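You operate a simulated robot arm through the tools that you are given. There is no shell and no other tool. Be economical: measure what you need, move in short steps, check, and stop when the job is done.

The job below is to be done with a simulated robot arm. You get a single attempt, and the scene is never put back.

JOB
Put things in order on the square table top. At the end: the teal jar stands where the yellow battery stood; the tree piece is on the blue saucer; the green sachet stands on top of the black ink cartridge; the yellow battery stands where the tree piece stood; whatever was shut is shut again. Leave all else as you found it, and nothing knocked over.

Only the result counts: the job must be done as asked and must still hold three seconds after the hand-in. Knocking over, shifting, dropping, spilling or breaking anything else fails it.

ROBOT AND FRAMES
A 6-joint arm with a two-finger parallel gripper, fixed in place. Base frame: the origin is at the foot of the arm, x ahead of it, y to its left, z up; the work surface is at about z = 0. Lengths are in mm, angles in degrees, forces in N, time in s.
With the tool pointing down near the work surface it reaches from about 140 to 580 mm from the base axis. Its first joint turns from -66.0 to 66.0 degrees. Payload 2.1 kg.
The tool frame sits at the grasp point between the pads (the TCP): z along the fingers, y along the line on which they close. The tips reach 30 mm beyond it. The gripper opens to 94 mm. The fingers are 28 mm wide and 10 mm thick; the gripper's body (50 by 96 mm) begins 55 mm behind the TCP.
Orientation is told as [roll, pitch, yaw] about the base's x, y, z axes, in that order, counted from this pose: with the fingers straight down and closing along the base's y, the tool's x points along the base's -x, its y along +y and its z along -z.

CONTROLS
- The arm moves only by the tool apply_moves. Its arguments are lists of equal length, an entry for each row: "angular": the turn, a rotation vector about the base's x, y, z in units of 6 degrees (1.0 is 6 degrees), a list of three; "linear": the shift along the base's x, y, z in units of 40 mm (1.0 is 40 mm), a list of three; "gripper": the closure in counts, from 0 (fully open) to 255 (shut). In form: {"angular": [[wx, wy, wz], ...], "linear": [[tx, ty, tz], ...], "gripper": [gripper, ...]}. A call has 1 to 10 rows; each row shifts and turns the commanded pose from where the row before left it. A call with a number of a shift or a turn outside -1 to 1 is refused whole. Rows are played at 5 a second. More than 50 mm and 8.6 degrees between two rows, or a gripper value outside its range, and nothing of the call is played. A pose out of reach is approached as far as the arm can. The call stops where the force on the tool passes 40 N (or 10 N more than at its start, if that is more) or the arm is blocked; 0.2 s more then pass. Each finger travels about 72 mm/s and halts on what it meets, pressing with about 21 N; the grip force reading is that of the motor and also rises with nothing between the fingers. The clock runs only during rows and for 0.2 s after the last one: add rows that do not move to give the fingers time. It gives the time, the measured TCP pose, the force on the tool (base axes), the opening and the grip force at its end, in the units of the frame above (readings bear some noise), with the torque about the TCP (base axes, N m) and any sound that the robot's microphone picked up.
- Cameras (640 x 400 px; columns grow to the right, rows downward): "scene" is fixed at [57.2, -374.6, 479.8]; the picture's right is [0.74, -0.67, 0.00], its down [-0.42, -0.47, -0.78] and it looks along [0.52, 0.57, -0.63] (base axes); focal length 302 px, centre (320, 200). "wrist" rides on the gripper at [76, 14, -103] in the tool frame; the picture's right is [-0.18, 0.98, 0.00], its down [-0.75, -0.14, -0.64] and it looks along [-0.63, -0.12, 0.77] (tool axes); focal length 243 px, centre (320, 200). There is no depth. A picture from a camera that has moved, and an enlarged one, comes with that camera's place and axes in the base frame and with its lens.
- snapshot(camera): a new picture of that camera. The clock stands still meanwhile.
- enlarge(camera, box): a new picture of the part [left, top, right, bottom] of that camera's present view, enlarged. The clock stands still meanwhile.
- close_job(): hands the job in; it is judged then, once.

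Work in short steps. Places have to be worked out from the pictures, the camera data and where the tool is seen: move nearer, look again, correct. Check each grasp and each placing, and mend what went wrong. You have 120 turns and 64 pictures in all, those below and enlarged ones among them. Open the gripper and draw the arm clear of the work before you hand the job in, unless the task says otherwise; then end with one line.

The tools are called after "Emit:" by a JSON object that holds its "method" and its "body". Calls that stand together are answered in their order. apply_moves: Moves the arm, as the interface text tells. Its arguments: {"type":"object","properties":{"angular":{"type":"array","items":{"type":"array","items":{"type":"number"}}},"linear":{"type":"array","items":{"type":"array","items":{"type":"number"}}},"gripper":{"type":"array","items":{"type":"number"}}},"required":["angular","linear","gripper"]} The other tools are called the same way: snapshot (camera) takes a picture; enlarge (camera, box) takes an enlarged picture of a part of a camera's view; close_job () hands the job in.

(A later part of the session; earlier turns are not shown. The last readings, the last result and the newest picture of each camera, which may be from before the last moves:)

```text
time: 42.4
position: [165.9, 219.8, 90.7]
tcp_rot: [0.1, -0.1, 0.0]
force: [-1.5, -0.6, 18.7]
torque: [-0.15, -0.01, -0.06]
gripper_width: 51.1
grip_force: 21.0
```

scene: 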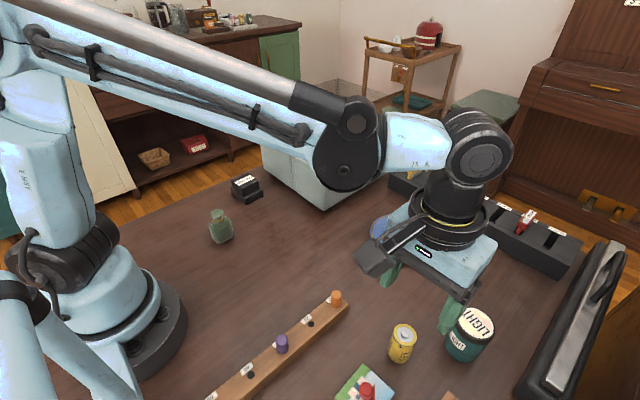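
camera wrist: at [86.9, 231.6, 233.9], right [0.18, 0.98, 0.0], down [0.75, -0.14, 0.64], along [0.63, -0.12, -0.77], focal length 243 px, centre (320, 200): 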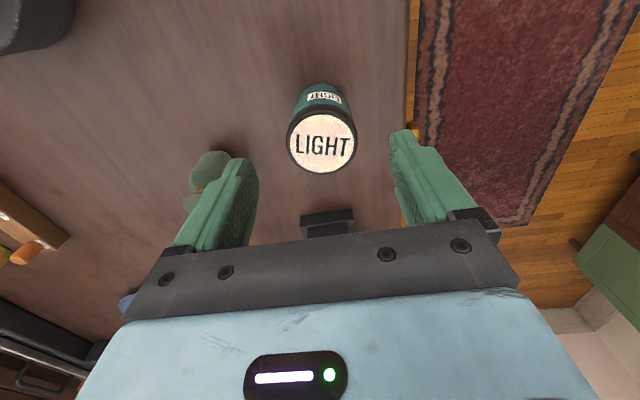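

The jar is pressed on the table at about 19 N. I'll try a 30° counter-clockwise twist under that pressure and see whether the lid turns relative to the body.

Emit:
{"method": "apply_moves", "body": {"angular": [[0, 0, 1], [0, 0, 1], [0, 0, 1], [0, 0, 1], [0, 0, 1], [0, 0, 0]], "linear": [[0, 0, 0], [0, 0, 0], [0, 0, 0], [0, 0, 0], [0, 0, 0], [0, 0, 0]], "gripper": [255, 255, 255, 255, 255, 255]}}

Emit:
{"method": "enlarge", "body": {"camera": "wrist", "box": [200, 60, 440, 240]}}

```text
time: 43.8
position: [167.2, 219.3, 90.5]
tcp_rot: [0.1, -0.1, 30.1]
force: [0.7, -0.4, 3.8]
torque: [-0.09, -0.12, 0.05]
gripper_width: 51.1
grip_force: 21.5
```

```text
2.22 times, centred on (320, 150) of wrist
camera zoom: at [92.5, 193.5, 192.9], right [-0.33, 0.94, 0.0], down [0.72, 0.25, 0.64], along [0.61, 0.22, -0.77], focal length 539 px, centre (320, 311)
```

zoom: 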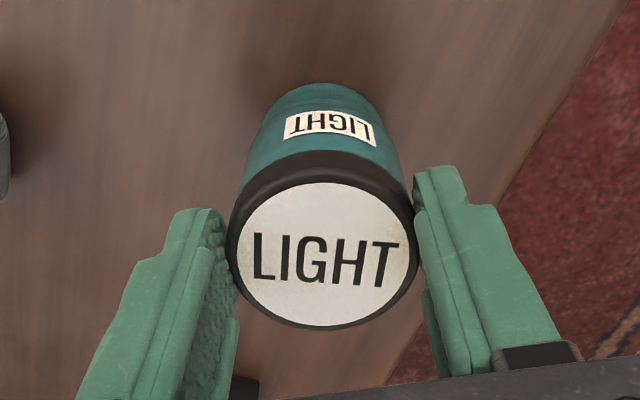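

The whole jar turned with it, so the lid seems solid. I'll twist back, release, and look elsewhere.

Emit:
{"method": "apply_moves", "body": {"angular": [[0, 0, -1], [0, 0, -1], [0, 0, -1], [0, 0, -1], [0, 0, -1], [0, 0, 0], [0, 0, 0], [0, 0, 0], [0, 0, 0], [0, 0, 0]], "linear": [[0, 0, 0], [0, 0, 0], [0, 0, 0], [0, 0, 0], [0, 0, 0], [0, 0, 0], [0, 0, 0], [0, 0, 0.6], [0, 0, 1], [0, 0, 1]], "gripper": [255, 255, 255, 255, 255, 100, 30, 30, 30, 30]}}

Emit:
{"method": "snapshot", "body": {"camera": "scene"}}

```text
time: 46.0
position: [165.0, 220.2, 197.3]
tcp_rot: [0.1, -0.1, 0.0]
force: [0.0, -0.2, 0.4]
torque: [-0.01, 0.01, 0.02]
gripper_width: 83.0
grip_force: 0.0
```

```text
23 pictures are left
```

scene: 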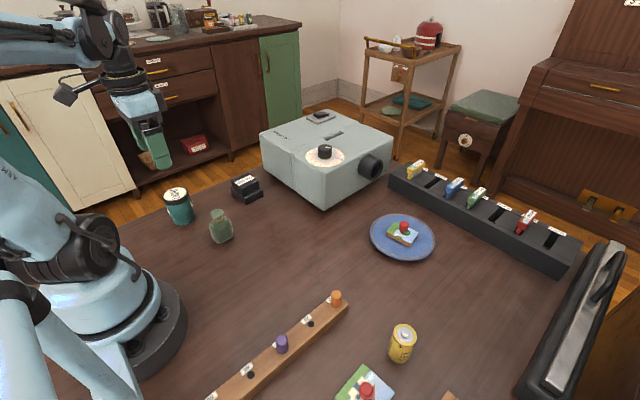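

The jar is back in place. I'll look along the strip behind the projector from higher up.

Emit:
{"method": "apply_moves", "body": {"angular": [[0, 0, 0], [0, 0, 0], [0, 0, 0], [0, 0, 0]], "linear": [[0.6, 0.1, 0.8], [0.7, 0.2, 0.9], [0.7, 0.2, 0.8], [0, 0, 0]], "gripper": [30, 30, 30, 30]}}

Emit:
{"method": "snapshot", "body": {"camera": "wrist"}}

```text
time: 47.0
position: [246.5, 240.4, 296.6]
tcp_rot: [0.1, 0.0, -0.1]
force: [-0.4, 0.1, -0.1]
torque: [-0.03, -0.03, -0.01]
gripper_width: 82.6
grip_force: 0.1
```

```text
22 pictures are left
camera wrist: at [168.4, 254.6, 399.1], right [0.18, 0.98, 0.0], down [0.75, -0.14, 0.64], along [0.63, -0.12, -0.77], focal length 243 px, centre (320, 200)
```

wrist: 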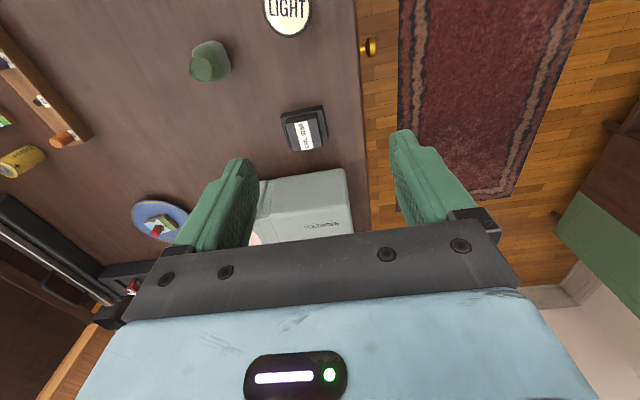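

A brass knob sticks out beyond the table's left edge, which suggests a shut drawer under the table top near (246, 325, -65). The sachet is probably inside. I'll turn the tool by -90° so that the camera is on the outside and look at the face.

Emit:
{"method": "apply_moves", "body": {"angular": [[0, 0, -1], [0, 0, -1], [0, 0, -1], [0, 0, -1], [0, 0, -1], [0, 0, -1], [0, 0, -1], [0, 0, -1]], "linear": [[0, 0.2, -0.2], [0, 0.2, -0.2], [0, 0.2, -0.2], [0, 0.2, -0.2], [0, 0.2, -0.2], [0, 0.2, -0.2], [0, 0.2, -0.2], [0, 0.2, -0.2]], "gripper": [30, 30, 30, 30, 30, 30, 30, 30]}}

Emit:
{"method": "apply_moves", "body": {"angular": [[0, 0, -1], [0, 0, -1], [0, 0, -1], [0, 0, -1], [0, 0, -1], [0, 0, -1], [0, 0, -1], [0, 0, 0]], "linear": [[0, 0, -0.2], [0, 0, -0.2], [0, 0, -0.2], [0, 0.1, -0.2], [0, 0.1, -0.2], [0, 0.1, -0.2], [0, 0.1, -0.2], [0, 0, 0]], "gripper": [60, 60, 60, 60, 60, 60, 60, 60]}}

Emit:
{"method": "snapshot", "body": {"camera": "wrist"}}

```text
time: 48.8
position: [247.6, 304.0, 232.7]
tcp_rot: [0.2, -0.1, -48.2]
force: [-0.2, -0.4, 0.2]
torque: [-0.01, 0.03, 0.0]
gripper_width: 82.6
grip_force: 0.0
```

```text
time: 50.6
position: [247.8, 320.4, 173.6]
tcp_rot: [0.0, -0.1, -90.1]
force: [0.4, -0.8, 0.2]
torque: [0.02, 0.0, -0.03]
gripper_width: 72.1
grip_force: 0.3
```

```text
21 pictures are left
camera wrist: at [260.1, 395.7, 276.0], right [0.98, -0.19, 0.0], down [-0.14, -0.75, 0.64], along [-0.12, -0.63, -0.77], focal length 243 px, centre (320, 200)
```

wrist: 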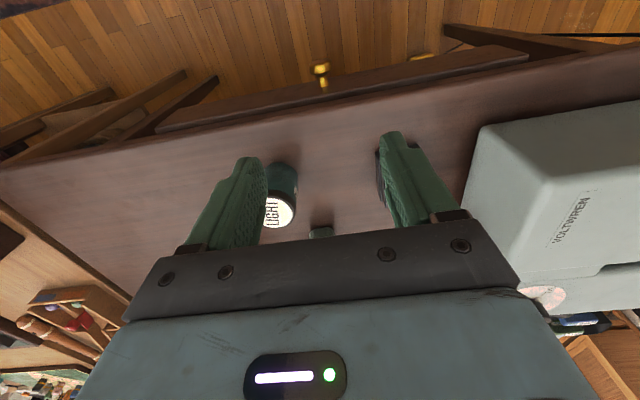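

Confirmed: a drawer front with a brass knob under the table edge. Enlarging to locate it.

Emit:
{"method": "enlarge", "body": {"camera": "wrist", "box": [240, 30, 400, 130]}}

```text
4.00 times, centred on (320, 80) of wrist
camera zoom: at [260.1, 395.7, 276.0], right [0.98, -0.19, 0.0], down [-0.14, -0.75, 0.64], along [-0.12, -0.63, -0.77], focal length 970 px, centre (320, 680)
```

zoom: 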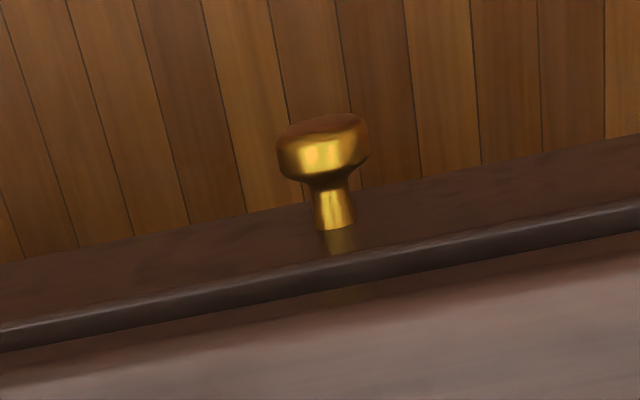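

Knob head centre is about (247, 326, -75), diameter about 30, table edge at y of about 305. I'll descend outside the edge with the fingers straddling it along x, stopping at z=0 to check.

Emit:
{"method": "apply_moves", "body": {"angular": [[0, 0, 0], [0, 0, 0], [0, 0, 0], [0, 0, 0], [0, 0, 0], [0, 0, 0]], "linear": [[0, 0.25, -0.8], [0, 0, -0.9], [0, 0, -0.9], [0, 0, -0.9], [0, 0, -0.8], [0, 0, 0]], "gripper": [70, 70, 70, 70, 70, 70]}}

Emit:
{"method": "snapshot", "body": {"camera": "wrist"}}

```text
time: 52.0
position: [247.6, 328.5, 3.4]
tcp_rot: [0.1, -0.1, -90.0]
force: [0.6, -0.1, 0.2]
torque: [-0.04, 0.02, 0.0]
gripper_width: 68.3
grip_force: 0.0
```

```text
19 pictures are left
camera wrist: at [260.1, 403.9, 104.9], right [0.98, -0.18, 0.0], down [-0.14, -0.75, 0.64], along [-0.12, -0.63, -0.77], focal length 243 px, centre (320, 200)
```

wrist: 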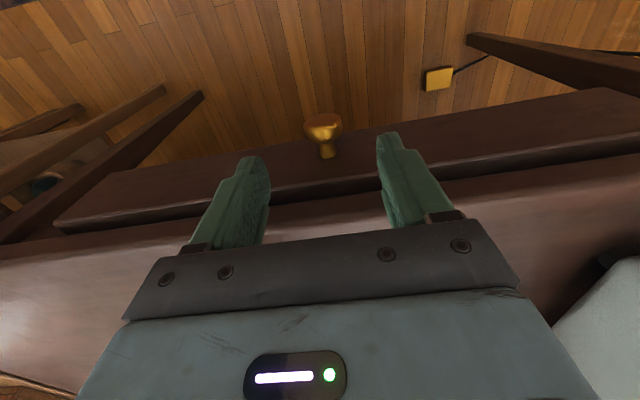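

Aligned in x (247). I'll shift y by +4 and descend to z=-46, keeping the gripper body above the table top, then close on the knob.

Emit:
{"method": "apply_moves", "body": {"angular": [[0, 0, 0], [0, 0, 0], [0, 0, 0], [0, 0, 0], [0, 0, 0], [0, 0, 0], [0, 0, 0]], "linear": [[0, 0.1, -0.6], [0, 0, -0.5], [0, 0, -0.13], [0, 0, 0], [0, 0, 0], [0, 0, 0], [0, 0, 0]], "gripper": [70, 70, 70, 70, 255, 255, 255]}}

Emit:
{"method": "snapshot", "body": {"camera": "wrist"}}

```text
time: 53.6
position: [249.1, 331.6, -48.0]
tcp_rot: [0.6, 0.1, -90.1]
force: [30.7, 2.4, -13.2]
torque: [0.36, -0.47, 0.66]
gripper_width: 29.4
grip_force: 45.1
```

```text
18 pictures are left
camera wrist: at [261.5, 408.0, 54.7], right [0.98, -0.19, 0.01], down [-0.15, -0.75, 0.64], along [-0.11, -0.63, -0.77], focal length 243 px, centre (320, 200)
```

wrist: 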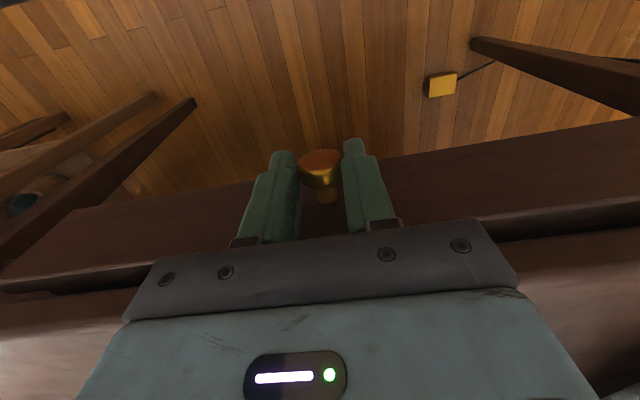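

Gripped, but there's a 30 N side force: I'm off-centre by a couple of mm in x. I'll ease the command toward +x.

Emit:
{"method": "apply_moves", "body": {"angular": [[0, 0, 0], [0, 0, 0]], "linear": [[0.06, 0, 0], [0, 0, 0]], "gripper": [255, 255]}}

```text
time: 54.2
position: [249.4, 331.7, -47.6]
tcp_rot: [0.2, 0.0, -90.0]
force: [18.5, -0.6, -25.1]
torque: [0.55, -0.62, 0.5]
gripper_width: 29.4
grip_force: 45.0
```

Ease further: x +1.5, z -1.5.

Emit:
{"method": "apply_moves", "body": {"angular": [[0, 0, 0], [0, 0, 0]], "linear": [[0.04, 0, -0.05], [0, 0, 0]], "gripper": [255, 255]}}

```text
time: 54.8
position: [250.0, 333.5, -48.1]
tcp_rot: [-0.1, -0.2, -89.9]
force: [-0.4, -0.6, 7.3]
torque: [0.35, -0.08, 0.0]
gripper_width: 29.4
grip_force: 45.0
stopped in row 2: the force on the tool passed its limit (the readings are from after the stop); the commanded pose is now the measured one
```

Balanced now. Pull the drawer out along +y gently.

Emit:
{"method": "apply_moves", "body": {"angular": [[0, 0, 0], [0, 0, 0], [0, 0, 0], [0, 0, 0]], "linear": [[0, 0.15, 0], [0, 0.2, 0], [0, 0.2, 0], [0, 0, 0]], "gripper": [255, 255, 255, 255]}}

Emit:
{"method": "snapshot", "body": {"camera": "wrist"}}

```text
time: 55.8
position: [250.7, 353.6, -47.7]
tcp_rot: [-0.1, -0.2, -90.0]
force: [-1.9, -0.8, -16.9]
torque: [-0.25, 0.25, -0.3]
gripper_width: 29.3
grip_force: 45.0
```

```text
17 pictures are left
camera wrist: at [262.9, 430.7, 54.3], right [0.98, -0.18, 0.0], down [-0.14, -0.75, 0.64], along [-0.12, -0.63, -0.76], focal length 243 px, centre (320, 200)
```

wrist: 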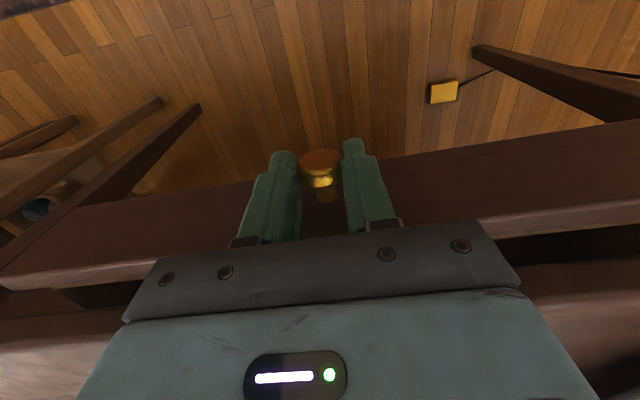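

The drawer slides out. Pulling another 80 mm.

Emit:
{"method": "apply_moves", "body": {"angular": [[0, 0, 0], [0, 0, 0], [0, 0, 0], [0, 0, 0], [0, 0, 0], [0, 0, 0]], "linear": [[0, 0.4, -0.01], [0, 0.4, 0], [0, 0.4, 0], [0, 0.4, 0], [0, 0.4, 0], [0, 0, 0]], "gripper": [255, 255, 255, 255, 255, 255]}}

Emit:
{"method": "snapshot", "body": {"camera": "wrist"}}

```text
time: 57.2
position: [250.2, 435.2, -48.3]
tcp_rot: [-0.2, -0.2, -90.1]
force: [-11.9, 1.0, 34.1]
torque: [-0.8, 0.32, -0.63]
gripper_width: 29.3
grip_force: 44.8
```

```text
16 pictures are left
camera wrist: at [263.3, 512.3, 54.3], right [0.98, -0.18, 0.0], down [-0.14, -0.75, 0.64], along [-0.12, -0.63, -0.76], focal length 243 px, centre (320, 200)
```

wrist: 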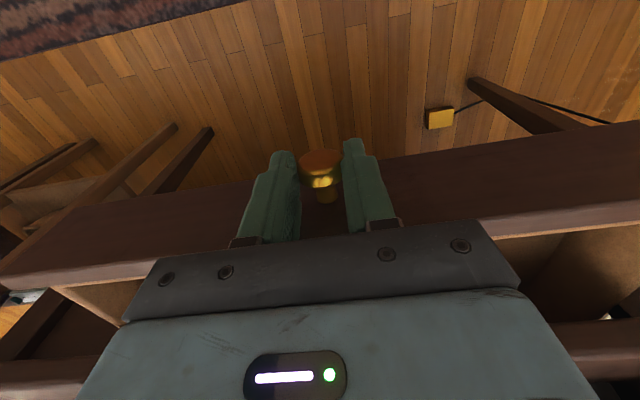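

Drawer is open about 100 mm. I'll release, rise, and look inside from above.

Emit:
{"method": "apply_moves", "body": {"angular": [[0, 0, 0], [0, 0, 0], [0, 0, 0], [0, 0, 0.0], [0, 0, 0], [0, 0, 0], [0, 0, 0], [0, 0, 0], [0, 0, 0], [0, 0, 0]], "linear": [[0, 0, 0], [0, 0, 0], [0, 0.02, 0.5], [0, 0.02, 0.9], [0, 0, 0.9], [0, 0, 0.9], [0, 0, 0.9], [0, 0, 0.9], [0, -0.9, 0.1], [0, -0.6, 0]], "gripper": [70, 70, 70, 70, 70, 70, 70, 70, 70, 70]}}

Emit:
{"method": "snapshot", "body": {"camera": "wrist"}}

```text
time: 59.4
position: [250.1, 376.4, 156.9]
tcp_rot: [-0.1, -0.2, -90.0]
force: [0.2, -0.6, -0.3]
torque: [0.01, 0.03, -0.02]
gripper_width: 68.2
grip_force: 0.0
```

```text
15 pictures are left
camera wrist: at [262.3, 451.8, 259.8], right [0.98, -0.18, 0.0], down [-0.14, -0.75, 0.64], along [-0.12, -0.63, -0.76], focal length 243 px, centre (320, 200)
```

wrist: 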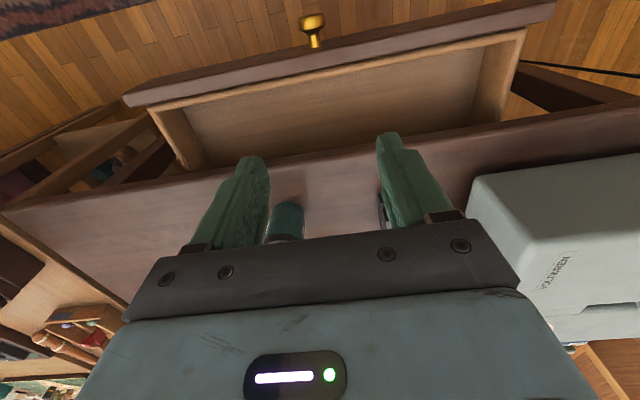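

Nothing in the front part of the drawer. I'll re-grip the knob and pull further.

Emit:
{"method": "apply_moves", "body": {"angular": [[0, 0, 0], [0, 0, 0], [0, 0, 0], [0, 0, 0], [0, 0, 0], [0, 0, 0], [0, 0, 0], [0, 0, 0], [0, 0, 0], [0, 0, 0]], "linear": [[0, 0.7, 0], [0, 0.8, -0.1], [0, 0, -0.95], [0, 0, -0.95], [0, 0, -0.95], [0, 0, -0.95], [0, 0, -0.95], [0, 0, -0.25], [0, 0, 0], [0, 0, 0]], "gripper": [70, 70, 70, 70, 70, 70, 70, 70, 70, 70]}}

```text
time: 61.6
position: [250.0, 435.1, -47.1]
tcp_rot: [-0.1, -0.2, -90.0]
force: [0.2, 0.1, -0.4]
torque: [-0.02, 0.02, 0.0]
gripper_width: 68.1
grip_force: 0.1
```

At the knob. Close and pull 65 mm more.

Emit:
{"method": "apply_moves", "body": {"angular": [[0, 0, 0], [0, 0, 0], [0, 0, 0], [0, 0, 0], [0, 0, 0], [0, 0, 0], [0, 0, 0], [0, 0, 0]], "linear": [[0, 0, 0], [0, 0, 0], [0, 0, 0], [0, 0.4, 0], [0, 0.4, 0], [0, 0.4, 0], [0, 0.4, 0], [0, 0, 0]], "gripper": [255, 255, 255, 255, 255, 255, 255, 255]}}

```text
time: 63.0
position: [250.8, 478.6, -47.7]
tcp_rot: [-0.1, -0.2, -90.0]
force: [0.4, 1.3, 5.9]
torque: [0.17, -0.09, -0.15]
gripper_width: 29.4
grip_force: 45.0
stopped in row 6: the force on the tool passed its limit (the readings are from after the stop); the commanded pose is now the measured one
```

It stopped at about 145 mm of travel, perhaps the end stop. Release and look inside again.

Emit:
{"method": "apply_moves", "body": {"angular": [[0, 0, 0], [0, 0, 0], [0, 0, 0], [0, 0, 0.0], [0, 0, 0], [0, 0, 0], [0, 0, 0], [0, 0, 0], [0, 0, 0], [0, 0, 0]], "linear": [[0, 0, 0], [0, 0, 0], [0, 0.02, 0.5], [0, 0.02, 0.9], [0, 0, 0.9], [0, 0, 0.9], [0, 0, 0.9], [0, 0, 0.9], [0, -0.9, 0.1], [0, -0.6, 0]], "gripper": [70, 70, 70, 70, 70, 70, 70, 70, 70, 70]}}

Emit:
{"method": "snapshot", "body": {"camera": "wrist"}}

```text
time: 65.2
position: [250.0, 418.7, 153.7]
tcp_rot: [-0.2, -0.3, -89.9]
force: [0.5, 0.7, -0.8]
torque: [-0.05, 0.01, -0.02]
gripper_width: 68.1
grip_force: 0.0
```

```text
14 pictures are left
camera wrist: at [263.1, 495.2, 256.7], right [0.98, -0.18, 0.0], down [-0.14, -0.75, 0.65], along [-0.12, -0.63, -0.76], focal length 243 px, centre (320, 200)
```

wrist: 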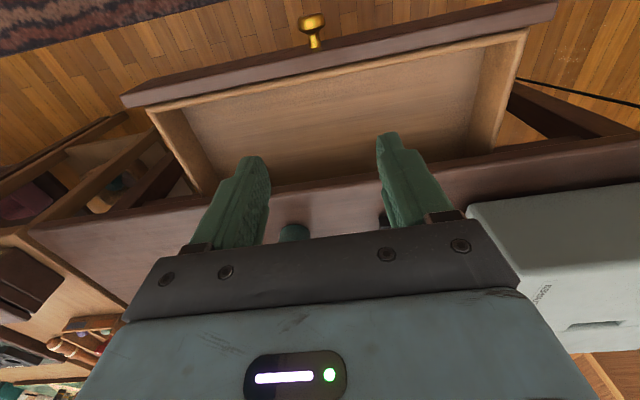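

Still empty as far as visible; things may sit deeper, under the table top. I'll tilt the tool so that the camera looks flatter into the drawer.

Emit:
{"method": "apply_moves", "body": {"angular": [[-0.85, 0, 0], [-0.85, 0, 0], [-0.85, 0, 0], [-0.85, 0, 0], [-0.85, 0, 0], [0, 0, 0]], "linear": [[0, 0.06, -0.46], [0, 0.06, -0.46], [0, 0.06, -0.46], [0, 0.06, -0.46], [0, 0.06, -0.46], [0, 0, 0]], "gripper": [0, 0, 0, 0, 0, 0]}}

Emit:
{"method": "snapshot", "body": {"camera": "wrist"}}

```text
time: 66.6
position: [254.7, 429.7, 62.7]
tcp_rot: [-0.3, -25.8, -90.0]
force: [-0.4, 1.4, -0.1]
torque: [-0.02, 0.0, -0.01]
gripper_width: 94.0
grip_force: 0.0
out of reach, approached as far as the arm can: row 5
```

```text
13 pictures are left
camera wrist: at [267.8, 543.1, 122.3], right [0.98, -0.17, 0.08], down [-0.14, -0.4, 0.91], along [-0.12, -0.9, -0.42], focal length 243 px, centre (320, 200)
```

wrist: 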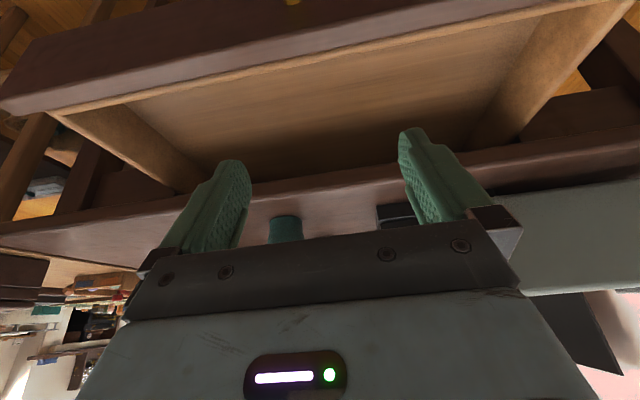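

Emit:
{"method": "enlarge", "body": {"camera": "wrist", "box": [160, 60, 520, 240]}}

```text
1.78 times, centred on (340, 150) of wrist
camera zoom: at [267.8, 543.1, 122.3], right [0.98, -0.17, 0.08], down [-0.14, -0.4, 0.91], along [-0.12, -0.9, -0.42], focal length 431 px, centre (284, 289)
```

zoom: 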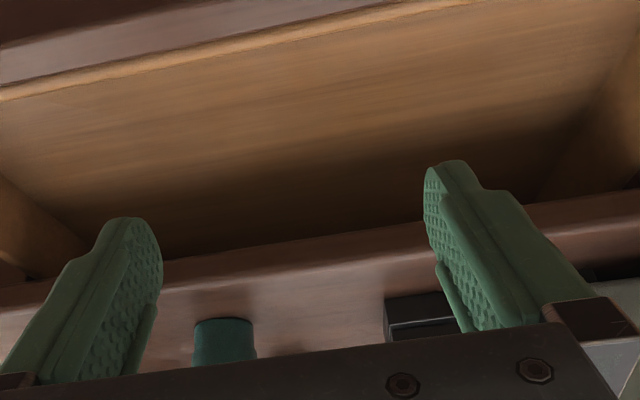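

Nothing in the first 250 mm or so. I'll lower the camera for a flatter look at the very back before deciding.

Emit:
{"method": "apply_moves", "body": {"angular": [[0, 0, 0], [0, 0, 0], [0, 0, 0]], "linear": [[0, 0, -0.6], [0, 0, -0.7], [0, 0, 0]], "gripper": [0, 0, 0]}}

Emit:
{"method": "enlarge", "body": {"camera": "wrist", "box": [160, 60, 520, 240]}}

```text
time: 67.4
position: [253.6, 427.5, 12.6]
tcp_rot: [-0.3, -25.6, -90.0]
force: [0.3, -0.4, -0.3]
torque: [0.02, 0.01, -0.01]
gripper_width: 93.9
grip_force: 0.1
```

```text
1.78 times, centred on (340, 150) of wrist
camera zoom: at [266.8, 540.7, 71.5], right [0.98, -0.17, 0.08], down [-0.14, -0.4, 0.91], along [-0.12, -0.9, -0.42], focal length 431 px, centre (284, 289)
```

zoom: 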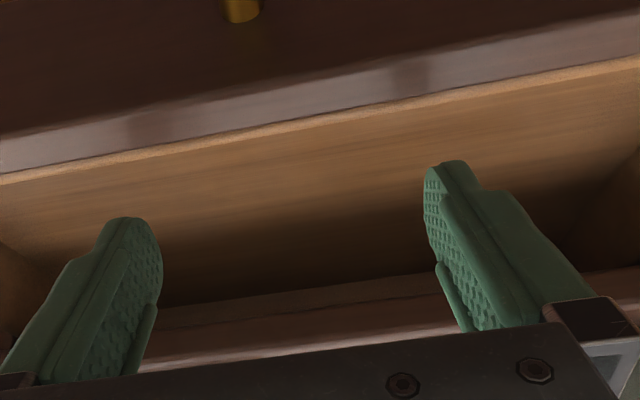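

The back-left corner has been hidden behind a finger in each view. I'll shift left and look once more.

Emit:
{"method": "apply_moves", "body": {"angular": [[0, 0, 0], [0, 0, 0], [0, 0, 0]], "linear": [[-0.8, -0.5, 0.3], [-0.8, -0.5, 0.2], [0, 0, 0]], "gripper": [0, 0, 0]}}

Emit:
{"method": "snapshot", "body": {"camera": "wrist"}}

```text
time: 68.2
position: [225.4, 371.2, 32.3]
tcp_rot: [-0.3, -25.8, -90.1]
force: [-0.4, -0.3, 0.1]
torque: [0.0, 0.02, 0.0]
gripper_width: 94.1
grip_force: 0.1
out of reach, approached as far as the arm can: row 1, 2
```

```text
10 pictures are left
camera wrist: at [238.6, 484.1, 90.6], right [0.98, -0.17, 0.08], down [-0.14, -0.4, 0.91], along [-0.12, -0.9, -0.42], focal length 243 px, centre (320, 200)
```

wrist: 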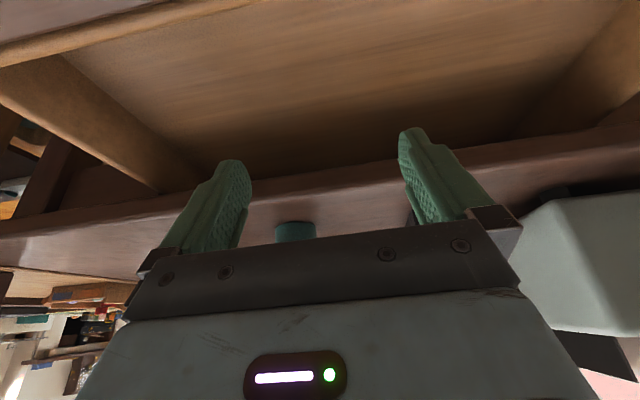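

The drawer floor is fully visible and empty, so the sachet isn't here. I'll level the tool, return to the knob, and shut the drawer.

Emit:
{"method": "apply_moves", "body": {"angular": [[0.85, 0, 0], [0.85, 0, 0], [0.85, 0, 0], [0.85, 0, 0], [0.9, 0, 0], [0, 0, 0], [0, 0, 0]], "linear": [[0, 0.3, 0.9], [0.1, 0.5, 0.9], [0.2, 0.5, 0.7], [0.2, 0.5, 0], [0.1, 0.5, 0], [0, 0.3, 0], [0, 0, 0]], "gripper": [0, 0, 50, 70, 70, 70, 70]}}

```text
time: 69.8
position: [248.0, 475.6, 131.6]
tcp_rot: [-0.2, 0.0, -90.0]
force: [-0.3, 0.1, 0.8]
torque: [0.03, 0.0, 0.03]
gripper_width: 68.2
grip_force: 0.0
```

Level, above the knob. Descend 179 mm, x +2, y +3.

Emit:
{"method": "apply_moves", "body": {"angular": [[0, 0, 0], [0, 0, 0], [0, 0, 0], [0, 0, 0], [0, 0, 0], [0, 0, 0]], "linear": [[0.05, 0.08, -0.9], [0, 0, -0.9], [0, 0, -0.9], [0, 0, -0.9], [0, 0, -0.88], [0, 0, 0]], "gripper": [70, 70, 70, 70, 70, 70]}}

```text
time: 71.2
position: [249.5, 480.3, -47.4]
tcp_rot: [-0.2, 0.0, -90.1]
force: [0.6, -0.6, 0.2]
torque: [0.02, -0.02, 0.03]
gripper_width: 68.0
grip_force: 0.0
```

Grip, and test with a small further pull whether this is really the end stop.

Emit:
{"method": "apply_moves", "body": {"angular": [[0, 0, 0], [0, 0, 0], [0, 0, 0], [0, 0, 0], [0, 0, 0], [0, 0, 0], [0, 0, 0]], "linear": [[0, 0, 0], [0, 0, 0], [0, 0, 0], [0, 0.2, 0], [0, 0.2, 0], [0, 0.2, 0], [0, 0, 0]], "gripper": [255, 255, 255, 255, 255, 255, 255]}}

```text
time: 72.8
position: [250.4, 504.4, -47.1]
tcp_rot: [-0.1, 0.0, -90.0]
force: [1.5, -1.0, -21.1]
torque: [0.11, -0.17, 0.27]
gripper_width: 29.5
grip_force: 45.5
```

It still moves, so the drawer goes deeper. Pull on to the limit of reach.

Emit:
{"method": "apply_moves", "body": {"angular": [[0, 0, 0], [0, 0, 0], [0, 0, 0], [0, 0, 0]], "linear": [[0, 0.2, 0], [0, 0.2, 0], [0, 0.2, 0], [0, 0, 0]], "gripper": [255, 255, 255, 255]}}

```text
time: 73.6
position: [249.9, 522.1, -47.1]
tcp_rot: [-1.1, 0.1, -89.6]
force: [-0.5, 1.6, -2.1]
torque: [-0.19, -0.06, -0.17]
gripper_width: 29.6
grip_force: 44.9
out of reach, approached as far as the arm can: row 2, 3
stopped in row 3: the force on the tool passed its limit (the readings are from after the stop); the commanded pose is now the measured one
```

Open to about 189 mm now. Release, rise and look in again.

Emit:
{"method": "apply_moves", "body": {"angular": [[0, 0, 0], [0, 0, 0], [0, 0, 0], [0, 0, 0], [0, 0, 0], [0, 0, 0], [0, 0, 0], [0, 0, 0], [0, 0, 0], [0, 0, 0]], "linear": [[0, 0, 0], [0, 0, 0], [0, 0, 0.5], [0, 0, 0.9], [0, 0, 0.9], [0, 0, 0.9], [0, -0.3, 0.9], [0, -0.6, 0.8], [0, -0.9, 0], [0, 0, 0]], "gripper": [70, 70, 70, 70, 70, 70, 70, 70, 0, 0]}}

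Emit:
{"method": "snapshot", "body": {"camera": "wrist"}}

```text
time: 75.8
position: [255.9, 446.4, 150.4]
tcp_rot: [-1.0, 0.1, -89.7]
force: [-0.1, -0.5, -0.3]
torque: [-0.04, 0.0, -0.02]
gripper_width: 94.0
grip_force: 0.0
out of reach, approached as far as the arm can: row 3
```

```text
9 pictures are left
camera wrist: at [269.6, 522.7, 253.2], right [0.98, -0.18, -0.02], down [-0.13, -0.76, 0.64], along [-0.13, -0.63, -0.77], focal length 243 px, centre (320, 200)
```

wrist: 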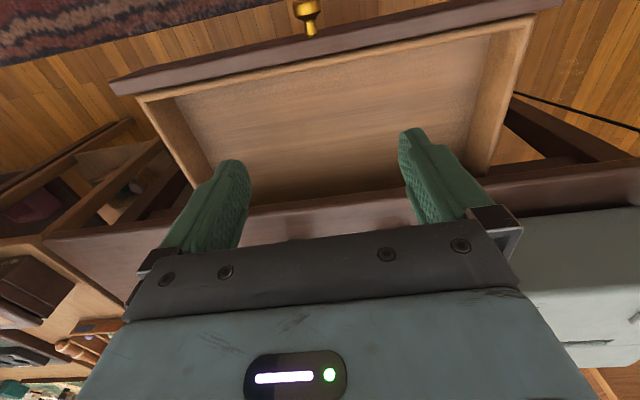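

Still empty. There is an unseen part of the table, near the base on the right side (x<200, y<-150). I'll go look there with the camera facing -y.

Emit:
{"method": "apply_moves", "body": {"angular": [[0, 0, 0], [0, 0, 0], [0, 0, 0], [0, 0, 0], [0, 0, 0], [0, 0, 0], [0, 0, 0], [0, 0, 0], [0, 0, 0], [0, 0, 0]], "linear": [[0, -0.3, 0.9], [0, -0.5, 0.9], [0, -0.9, 0.6], [0, -0.9, 0.6], [0, -0.95, 0.6], [0, -0.95, 0], [0, -0.95, 0], [0, -0.95, 0], [0, -0.95, 0], [0, -0.95, 0]], "gripper": [0, 0, 0, 0, 0, 0, 0, 0, 0, 0]}}

Emit:
{"method": "apply_moves", "body": {"angular": [[0, 0, 0], [0, 0, 0], [0, 0, 0], [0, 0, 0], [0, 0, 0], [0, 0, 0], [0, 0, 0]], "linear": [[0, -0.95, 0], [0, -0.95, 0], [0, -0.95, 0], [0, -0.95, 0], [0, -0.95, 0], [-0.3, -0.95, 0], [0, 0, 0]], "gripper": [0, 0, 0, 0, 0, 0, 0]}}

Emit:
{"method": "snapshot", "body": {"camera": "wrist"}}

```text
time: 78.0
position: [253.0, 117.8, 293.6]
tcp_rot: [-1.0, 0.0, -89.7]
force: [0.0, -0.7, 0.2]
torque: [0.0, -0.01, 0.01]
gripper_width: 94.0
grip_force: 0.0
```

```text
time: 79.6
position: [240.6, -111.8, 294.3]
tcp_rot: [-1.0, 0.1, -89.8]
force: [0.4, -0.1, 0.4]
torque: [0.02, 0.0, 0.03]
gripper_width: 94.0
grip_force: 0.0
```

```text
8 pictures are left
camera wrist: at [253.7, -36.1, 396.1], right [0.98, -0.18, -0.02], down [-0.12, -0.76, 0.64], along [-0.13, -0.63, -0.77], focal length 243 px, centre (320, 200)
```

wrist: 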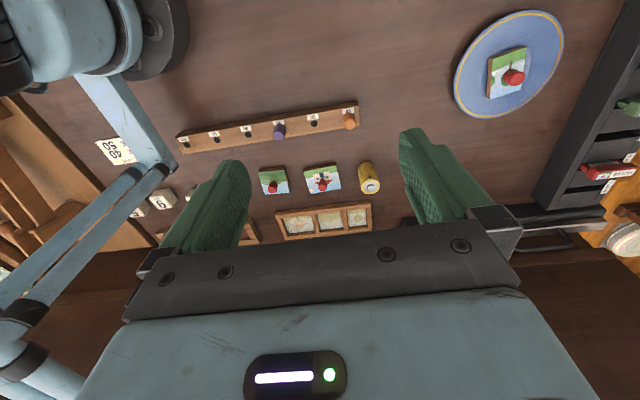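

New things show up: another puzzle piece, blocks, a paper. Enlarging that area.

Emit:
{"method": "enlarge", "body": {"camera": "wrist", "box": [90, 120, 390, 250]}}

```text
2.13 times, centred on (240, 185) of wrist
camera zoom: at [253.7, -36.1, 396.1], right [0.98, -0.18, -0.02], down [-0.12, -0.76, 0.64], along [-0.13, -0.63, -0.77], focal length 518 px, centre (491, 232)
```

zoom: 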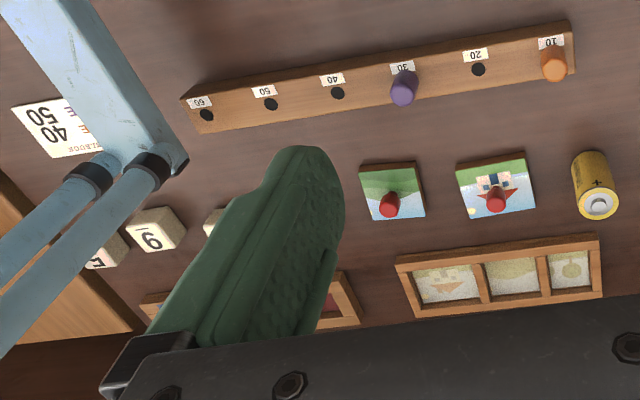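

The table area is all accounted for, and thinking again: the green pillow-shaped object with a gold tie and gathered top near (203, 101) is a fabric sachet, not a bottle. So that is the green sachet, and the drawer only has to be shut again. I'll turn the tool back to yaw 0 and view the sachet and the cartridge.

Emit:
{"method": "apply_moves", "body": {"angular": [[0, -0.167, 0], [0, 0, 1], [0, 0, 1], [0, 0, 1], [0, 0, 1], [0, 0, 1], [0, 0, 1], [0, 0, 1]], "linear": [[0, 0, 0], [-0.125, 0.395, -0.1], [-0.125, 0.395, -0.15], [-0.125, 0.395, -0.15], [-0.125, 0.395, -0.15], [-0.125, 0.395, -0.15], [-0.125, 0.395, -0.15], [-0.125, 0.395, -0.15]], "gripper": [0, 0, 0, 0, 0, 0, 0, 0]}}

Emit:
{"method": "apply_moves", "body": {"angular": [[0, 0, 1], [0, 0, 1], [0, 0, 1], [0, 0, 1], [0, 0, 1], [0, 0, 1], [0, 0, 1], [0, 0, 1], [0, 0, 0]], "linear": [[-0.125, 0.395, -0.15], [-0.125, 0.395, -0.15], [-0.125, 0.395, -0.15], [-0.125, 0.395, -0.15], [-0.125, 0.395, -0.15], [-0.125, 0.395, -0.15], [-0.125, 0.395, -0.15], [-0.125, 0.395, -0.15], [0, 0, 0]], "gripper": [0, 0, 0, 0, 0, 0, 0, 0, 0]}}

Emit:
{"method": "enlarge", "body": {"camera": "wrist", "box": [220, 70, 420, 230]}}

```text
time: 81.4
position: [206.3, 0.4, 253.5]
tcp_rot: [0.0, 0.2, -47.6]
force: [0.1, 0.4, 0.3]
torque: [0.01, 0.01, -0.01]
gripper_width: 94.0
grip_force: 0.2
```

```text
time: 83.4
position: [168.7, 126.0, 204.0]
tcp_rot: [0.0, 0.0, 0.4]
force: [0.5, -0.2, 0.4]
torque: [-0.02, -0.01, 0.0]
gripper_width: 93.9
grip_force: 0.0
```

```text
2.50 times, centred on (320, 150) of wrist
camera zoom: at [90.3, 141.0, 305.9], right [0.18, 0.98, 0.0], down [0.76, -0.14, 0.64], along [0.63, -0.11, -0.77], focal length 606 px, centre (320, 325)
```

zoom: 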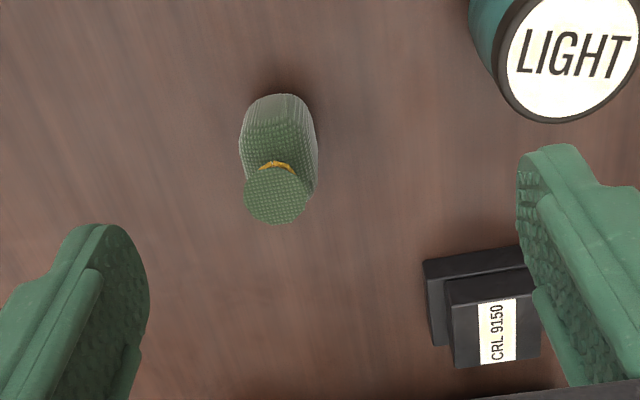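

It's indeed a fabric sachet, centred at about (205, 103), about 75 tall and 37 wide in y. The cartridge's upper tier centre is about (324, 200) with its top at z of about 46. I'll move over the sachet and descend to z=42.

Emit:
{"method": "apply_moves", "body": {"angular": [[0, 0, 0], [0, 0, 0], [0, 0, 0], [0, 0, 0], [0, 0, 0], [0, 0, 0], [0, 0, 0]], "linear": [[0.46, -0.29, 0], [0.45, -0.29, -0.6], [0, 0, -0.9], [0, 0, -0.9], [0, 0, -0.9], [0, 0, -0.75], [0, 0, 0]], "gripper": [60, 60, 60, 60, 60, 60, 60]}}

Emit:
{"method": "enlarge", "body": {"camera": "wrist", "box": [200, 60, 440, 240]}}

```text
time: 85.0
position: [207.5, 100.6, 45.5]
tcp_rot: [0.0, 0.1, 0.3]
force: [-0.2, -0.8, 0.1]
torque: [-0.01, 0.0, 0.01]
gripper_width: 71.9
grip_force: 0.1
```

```text
2.22 times, centred on (320, 150) of wrist
camera zoom: at [129.4, 114.3, 147.3], right [0.18, 0.98, 0.0], down [0.76, -0.14, 0.64], along [0.63, -0.12, -0.77], focal length 539 px, centre (320, 311)
```

zoom: 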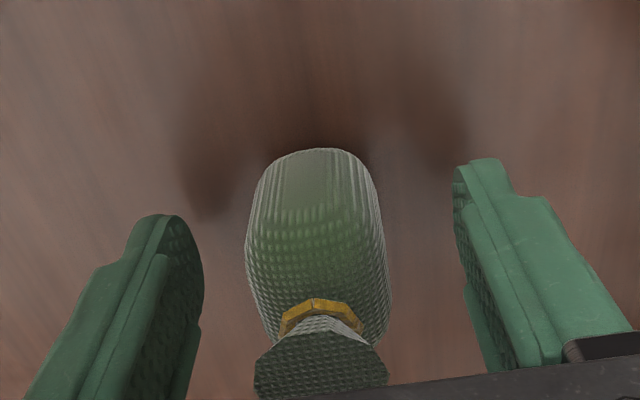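

Well centred. Close, check grip, and lift a little.

Emit:
{"method": "apply_moves", "body": {"angular": [[0, 0, 0], [0, 0, 0], [0, 0, 0], [0, 0, 0], [0, 0, 0], [0, 0, 0]], "linear": [[0, 0, 0], [0, 0, 0], [0, 0, 0], [0, 0, 0.5], [0, 0, 0.9], [0, 0, 0.9]], "gripper": [255, 255, 255, 255, 255, 255]}}

```text
time: 86.4
position: [204.6, 103.8, 137.1]
tcp_rot: [0.0, 0.1, 0.3]
force: [-0.1, -0.4, 0.0]
torque: [-0.01, 0.0, 0.0]
gripper_width: 35.4
grip_force: 21.2
```

Gripped (35.4 mm). Move over the cartridge and hover about 10 mm above.

Emit:
{"method": "apply_moves", "body": {"angular": [[0, 0, 0], [0, 0, 0], [0, 0, 0], [0, 0, 0], [0, 0, 0], [0, 0, 0]], "linear": [[0.74, 0.6, 0], [0.74, 0.6, 0], [0.74, 0.6, 0], [0.74, 0.6, 0], [0, 0, -0.7], [0, 0, 0]], "gripper": [255, 255, 255, 255, 255, 255]}}

Emit:
{"method": "enlarge", "body": {"camera": "scene", "box": [180, 110, 310, 220]}}

Emit:
{"method": "enlarge", "body": {"camera": "wrist", "box": [200, 60, 440, 240]}}

```text
time: 87.8
position: [321.7, 196.8, 109.2]
tcp_rot: [0.0, 0.0, 0.3]
force: [0.4, 0.6, -0.7]
torque: [-0.01, -0.01, -0.01]
gripper_width: 35.7
grip_force: 21.3
```

```text
3.64 times, centred on (245, 165) of scene
camera zoom: at [57.2, -374.6, 479.8], right [0.74, -0.67, 0.0], down [-0.42, -0.47, -0.78], along [0.52, 0.57, -0.63], focal length 1098 px, centre (593, 327)
```

zoom: 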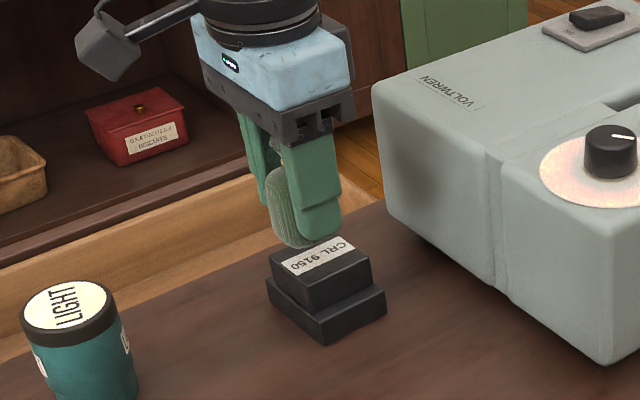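

```text
2.22 times, centred on (320, 150) of wrist
camera zoom: at [244.3, 210.1, 210.9], right [0.18, 0.98, 0.0], down [0.76, -0.14, 0.64], along [0.63, -0.12, -0.77], focal length 539 px, centre (320, 311)
```

zoom: 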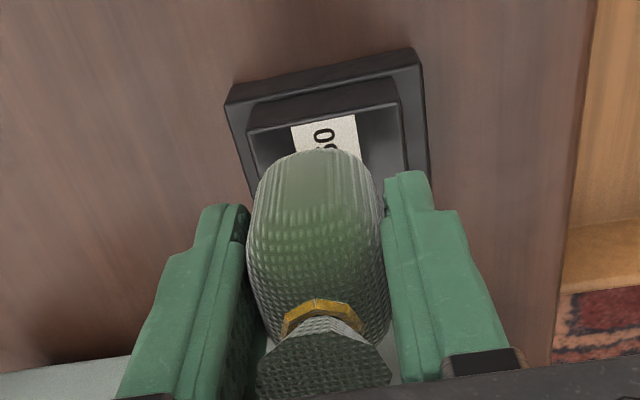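

The base is nearly over the upper tier. I'll nudge x by +3.5 and lower until contact.

Emit:
{"method": "apply_moves", "body": {"angular": [[0, 0, 0], [0, 0, 0], [0, 0, 0], [0, 0, 0], [0, 0, 0]], "linear": [[0.09, 0.01, -0.15], [0, 0, -0.12], [0, 0, -0.06], [0, 0, -0.04], [0, 0, 0]], "gripper": [255, 255, 255, 255, 255]}}

```text
time: 89.0
position: [326.3, 197.3, 93.8]
tcp_rot: [0.0, 0.1, 0.3]
force: [-0.7, 1.0, -1.1]
torque: [0.0, 0.03, -0.02]
gripper_width: 35.4
grip_force: 21.0
```

Not touching yet; I continue in 1–2 mm steps.

Emit:
{"method": "apply_moves", "body": {"angular": [[0, 0, 0], [0, 0, 0], [0, 0, 0]], "linear": [[0, 0, -0.05], [0, 0, -0.04], [0, 0, 0]], "gripper": [255, 255, 255]}}

```text
time: 89.8
position: [326.7, 197.6, 91.0]
tcp_rot: [-0.1, 0.1, 0.3]
force: [-2.4, -3.9, 30.4]
torque: [-0.05, 0.02, -0.03]
gripper_width: 35.6
grip_force: 21.1
```

Contact (30 N, top at z of about 46). Back off 1 mm, release, rise, then check.

Emit:
{"method": "apply_moves", "body": {"angular": [[0, 0, 0], [0, 0, 0], [0, 0, 0], [0, 0, 0], [0, 0, 0], [0, 0, 0], [0, 0, 0]], "linear": [[0, 0, 0.025], [0, 0, 0], [0, 0, 0], [0, 0, 0.5], [0, 0, 0.8], [0, 0, 0.9], [0, 0, 0.9]], "gripper": [255, 140, 90, 90, 90, 90, 90]}}

Emit:
{"method": "enlarge", "body": {"camera": "scene", "box": [150, 110, 310, 220]}}

```text
time: 91.4
position: [327.8, 197.3, 213.7]
tcp_rot: [0.1, 0.2, 0.4]
force: [1.0, -0.3, 0.1]
torque: [-0.02, 0.0, 0.03]
gripper_width: 61.0
grip_force: 0.1
```

```text
3.64 times, centred on (230, 165) of scene
camera zoom: at [57.2, -374.6, 479.8], right [0.74, -0.67, 0.0], down [-0.42, -0.47, -0.78], along [0.52, 0.57, -0.63], focal length 1098 px, centre (647, 327)
```

zoom: 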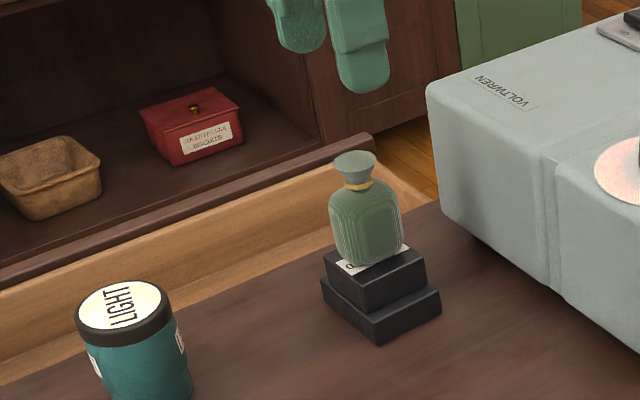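

The sachet stands well on the cartridge. Now to shut the drawer: turn back to yaw -90 while travelling high to above the knob.

Emit:
{"method": "apply_moves", "body": {"angular": [[0, 0, -1], [0, 0, -1], [0, 0, -1], [0, 0, -1], [0, 0, -1], [0, 0, -1], [0, 0, -1], [0, 0, -1]], "linear": [[0, 0.3, 0.4], [0, 0.5, 0.4], [-0.1, 0.5, 0], [-0.15, 0.5, 0], [-0.15, 0.5, 0], [-0.15, 0.5, 0], [-0.15, 0.5, 0], [-0.15, 0.5, 0]], "gripper": [70, 70, 70, 70, 70, 70, 70, 70]}}

Emit:
{"method": "apply_moves", "body": {"angular": [[0, 0, -1], [0, 0, -1], [0, 0, -1], [0, 0, -1], [0, 0, -1], [0, 0, -1], [0, 0, -1.0], [0, 0, -0.07], [0, 0, 0]], "linear": [[-0.15, 0.5, -0.2], [-0.15, 0.5, -0.3], [-0.15, 0.5, -0.3], [-0.15, 0.5, -0.3], [-0.15, 0.5, -0.3], [-0.15, 0.5, -0.3], [-0.15, 0.5, -0.3], [0, 0.2, -0.3], [0, 0, 0]], "gripper": [70, 70, 70, 70, 70, 70, 70, 70, 70]}}

```text
time: 93.2
position: [293.2, 351.1, 246.0]
tcp_rot: [0.1, 0.1, -47.8]
force: [0.1, 0.6, 0.0]
torque: [-0.01, 0.0, -0.03]
gripper_width: 68.3
grip_force: 0.0
```

```text
time: 95.2
position: [250.3, 501.4, 154.7]
tcp_rot: [0.1, 0.1, -90.0]
force: [0.5, 0.0, 0.2]
torque: [-0.01, 0.0, -0.01]
gripper_width: 68.5
grip_force: 0.0
```

Aligned in x. Descend to z=20, move out to y=516, then down to the knob.

Emit:
{"method": "apply_moves", "body": {"angular": [[0, 0, 0], [0, 0, 0], [0, 0, 0], [0, 0, 0], [0, 0, 0], [0, 0, 0], [0, 0, 0], [0, 0, 0]], "linear": [[0, 0, -0.9], [0, 0, -0.9], [0, 0, -0.9], [0, 0, -0.67], [0, 0.38, 0], [0, 0, -0.85], [0, 0, -0.83], [0, 0, 0]], "gripper": [70, 70, 70, 70, 70, 70, 70, 70]}}

Emit:
{"method": "snapshot", "body": {"camera": "wrist"}}

```text
time: 97.0
position: [255.1, 513.6, -47.3]
tcp_rot: [-0.2, 0.1, -90.0]
force: [0.1, -0.1, 0.2]
torque: [-0.01, -0.02, 0.02]
gripper_width: 68.1
grip_force: 0.0
out of reach, approached as far as the arm can: row 5
```

```text
1 pictures are left
camera wrist: at [267.3, 589.1, 54.8], right [0.98, -0.19, 0.0], down [-0.14, -0.75, 0.64], along [-0.12, -0.63, -0.77], focal length 243 px, centre (320, 200)
```

wrist: 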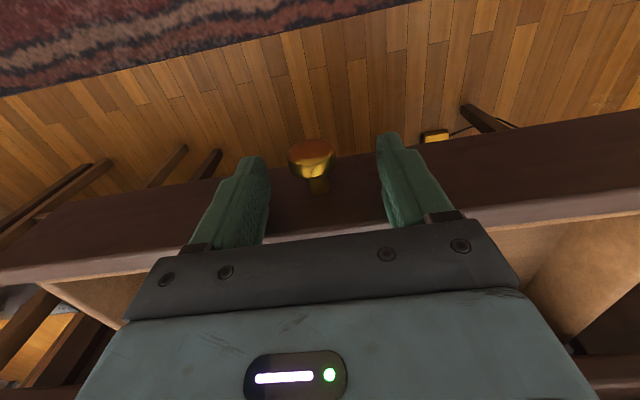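

The knob is between the fingers, but I'm 5 mm too far in +x. Correct and close.

Emit:
{"method": "apply_moves", "body": {"angular": [[0, 0, 0], [0, 0, 0], [0, 0, 0], [0, 0, 0], [0, 0, 0]], "linear": [[-0.12, 0, 0], [0, 0, 0], [0, 0, 0], [0, 0, 0], [0, 0, 0]], "gripper": [70, 70, 255, 255, 255]}}

```text
time: 98.2
position: [249.5, 513.9, -47.5]
tcp_rot: [-0.5, 0.1, -89.9]
force: [-28.2, -0.9, -0.8]
torque: [-0.67, 0.59, -0.7]
gripper_width: 29.4
grip_force: 44.9
out of reach, approached as far as the arm can: row 1
```

Held. Push the drawer in, most of the way first.

Emit:
{"method": "apply_moves", "body": {"angular": [[0, 0, 0], [0, 0, 0], [0, 0, 0], [0, 0, 0], [0, 0, 0], [0, 0, 0], [0, 0, 0]], "linear": [[-0.04, -0.2, 0], [0, -0.4, 0], [0, -0.4, 0], [0, -0.4, 0], [0, -0.4, 0], [0, -0.4, 0], [0, 0, 0]], "gripper": [255, 255, 255, 255, 255, 255, 255]}}

```text
time: 99.7
position: [250.4, 425.6, -47.2]
tcp_rot: [-0.3, 0.3, -90.0]
force: [-0.7, 1.2, 5.4]
torque: [-0.05, 0.01, -0.06]
gripper_width: 29.3
grip_force: 44.7
stopped in row 7: the force on the tool passed its limit (the readings are from after the stop); the commanded pose is now the measured one
```

Moving fine. Continue.

Emit:
{"method": "apply_moves", "body": {"angular": [[0, 0, 0], [0, 0, 0], [0, 0, 0], [0, 0, 0], [0, 0, 0], [0, 0, 0], [0, 0, 0]], "linear": [[0, -0.3, 0], [0, -0.4, 0], [0, -0.4, 0], [0, -0.4, 0], [0, -0.4, 0], [0, -0.3, 0], [0, 0, 0]], "gripper": [255, 255, 255, 255, 255, 255, 255]}}

```text
time: 100.4
position: [249.7, 395.1, -47.9]
tcp_rot: [-0.4, 0.2, -90.0]
force: [0.9, 0.2, 7.7]
torque: [-0.11, 0.2, 0.04]
gripper_width: 29.4
grip_force: 44.7
stopped in row 3: the force on the tool passed its limit (the readings are from after the stop); the commanded pose is now the measured one
```

The force limit tripped (vertical strain in the grip). Continue in smaller steps.

Emit:
{"method": "apply_moves", "body": {"angular": [[0, 0, 0], [0, 0, 0], [0, 0, 0], [0, 0, 0], [0, 0, 0], [0, 0, 0], [0, 0, 0]], "linear": [[0, -0.25, 0], [0, -0.25, 0], [0, -0.25, 0], [0, -0.25, 0], [0, -0.25, 0], [0, -0.25, 0], [0, 0, 0]], "gripper": [255, 255, 255, 255, 255, 255, 255]}}

```text
time: 101.2
position: [250.3, 365.9, -48.6]
tcp_rot: [-0.3, 0.2, -90.0]
force: [-1.3, -1.8, 6.6]
torque: [0.18, 0.03, 0.08]
gripper_width: 29.4
grip_force: 44.0
stopped in row 4: the force on the tool passed its limit (the readings are from after the stop); the commanded pose is now the measured one
```

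Emit:
{"method": "apply_moves", "body": {"angular": [[0, 0, 0], [0, 0, 0], [0, 0, 0], [0, 0, 0], [0, 0, 0]], "linear": [[0, -0.2, 0.02], [0, -0.2, 0], [0, -0.2, 0], [0, -0.2, 0], [0, 0, 0]], "gripper": [255, 255, 255, 255, 255]}}

```text
time: 102.0
position: [250.3, 341.5, -47.7]
tcp_rot: [-0.5, 0.2, -90.1]
force: [0.0, -0.7, -6.5]
torque: [-0.08, 0.13, -0.11]
gripper_width: 29.6
grip_force: 45.0
stopped in row 3: the force on the tool passed its limit (the readings are from after the stop); the commanded pose is now the measured one
```

About 16 mm left (closed at y of about 325). Push slowly until the stop.

Emit:
{"method": "apply_moves", "body": {"angular": [[0, 0, 0], [0, 0, 0], [0, 0, 0], [0, 0, 0], [0, 0, 0]], "linear": [[0, -0.12, 0], [0, -0.12, 0], [0, -0.1, 0], [0, -0.06, 0], [0, 0, 0]], "gripper": [255, 255, 255, 255, 255]}}

```text
time: 103.2
position: [250.3, 326.9, -48.5]
tcp_rot: [-0.5, 0.2, -90.0]
force: [0.4, -1.6, 7.5]
torque: [0.17, 0.0, 0.09]
gripper_width: 29.2
grip_force: 44.9
stopped in row 5: the force on the tool passed its limit (the readings are from after the stop); the commanded pose is now the measured one
```

Emit:
{"method": "apply_moves", "body": {"angular": [[0, 0, 0], [0, 0, 0], [0, 0, 0]], "linear": [[0, -0.05, 0.01], [0, -0.05, 0], [0, 0, 0]], "gripper": [255, 255, 255]}}

```text
time: 104.0
position: [250.8, 323.1, -47.1]
tcp_rot: [-0.3, 0.4, -90.0]
force: [5.5, 12.8, -4.7]
torque: [-0.43, -0.13, -0.26]
gripper_width: 29.4
grip_force: 44.6
```

There's now a reaction of 12.8 N along y: the stop. One more 2 mm to verify.

Emit:
{"method": "apply_moves", "body": {"angular": [[0, 0, 0], [0, 0, 0]], "linear": [[0, -0.05, 0], [0, 0, 0]], "gripper": [255, 255]}}

```text
time: 104.6
position: [250.6, 323.5, -47.4]
tcp_rot: [-0.5, 0.7, -90.0]
force: [3.1, 32.6, -18.4]
torque: [0.22, 0.1, -0.62]
gripper_width: 29.3
grip_force: 44.9
```

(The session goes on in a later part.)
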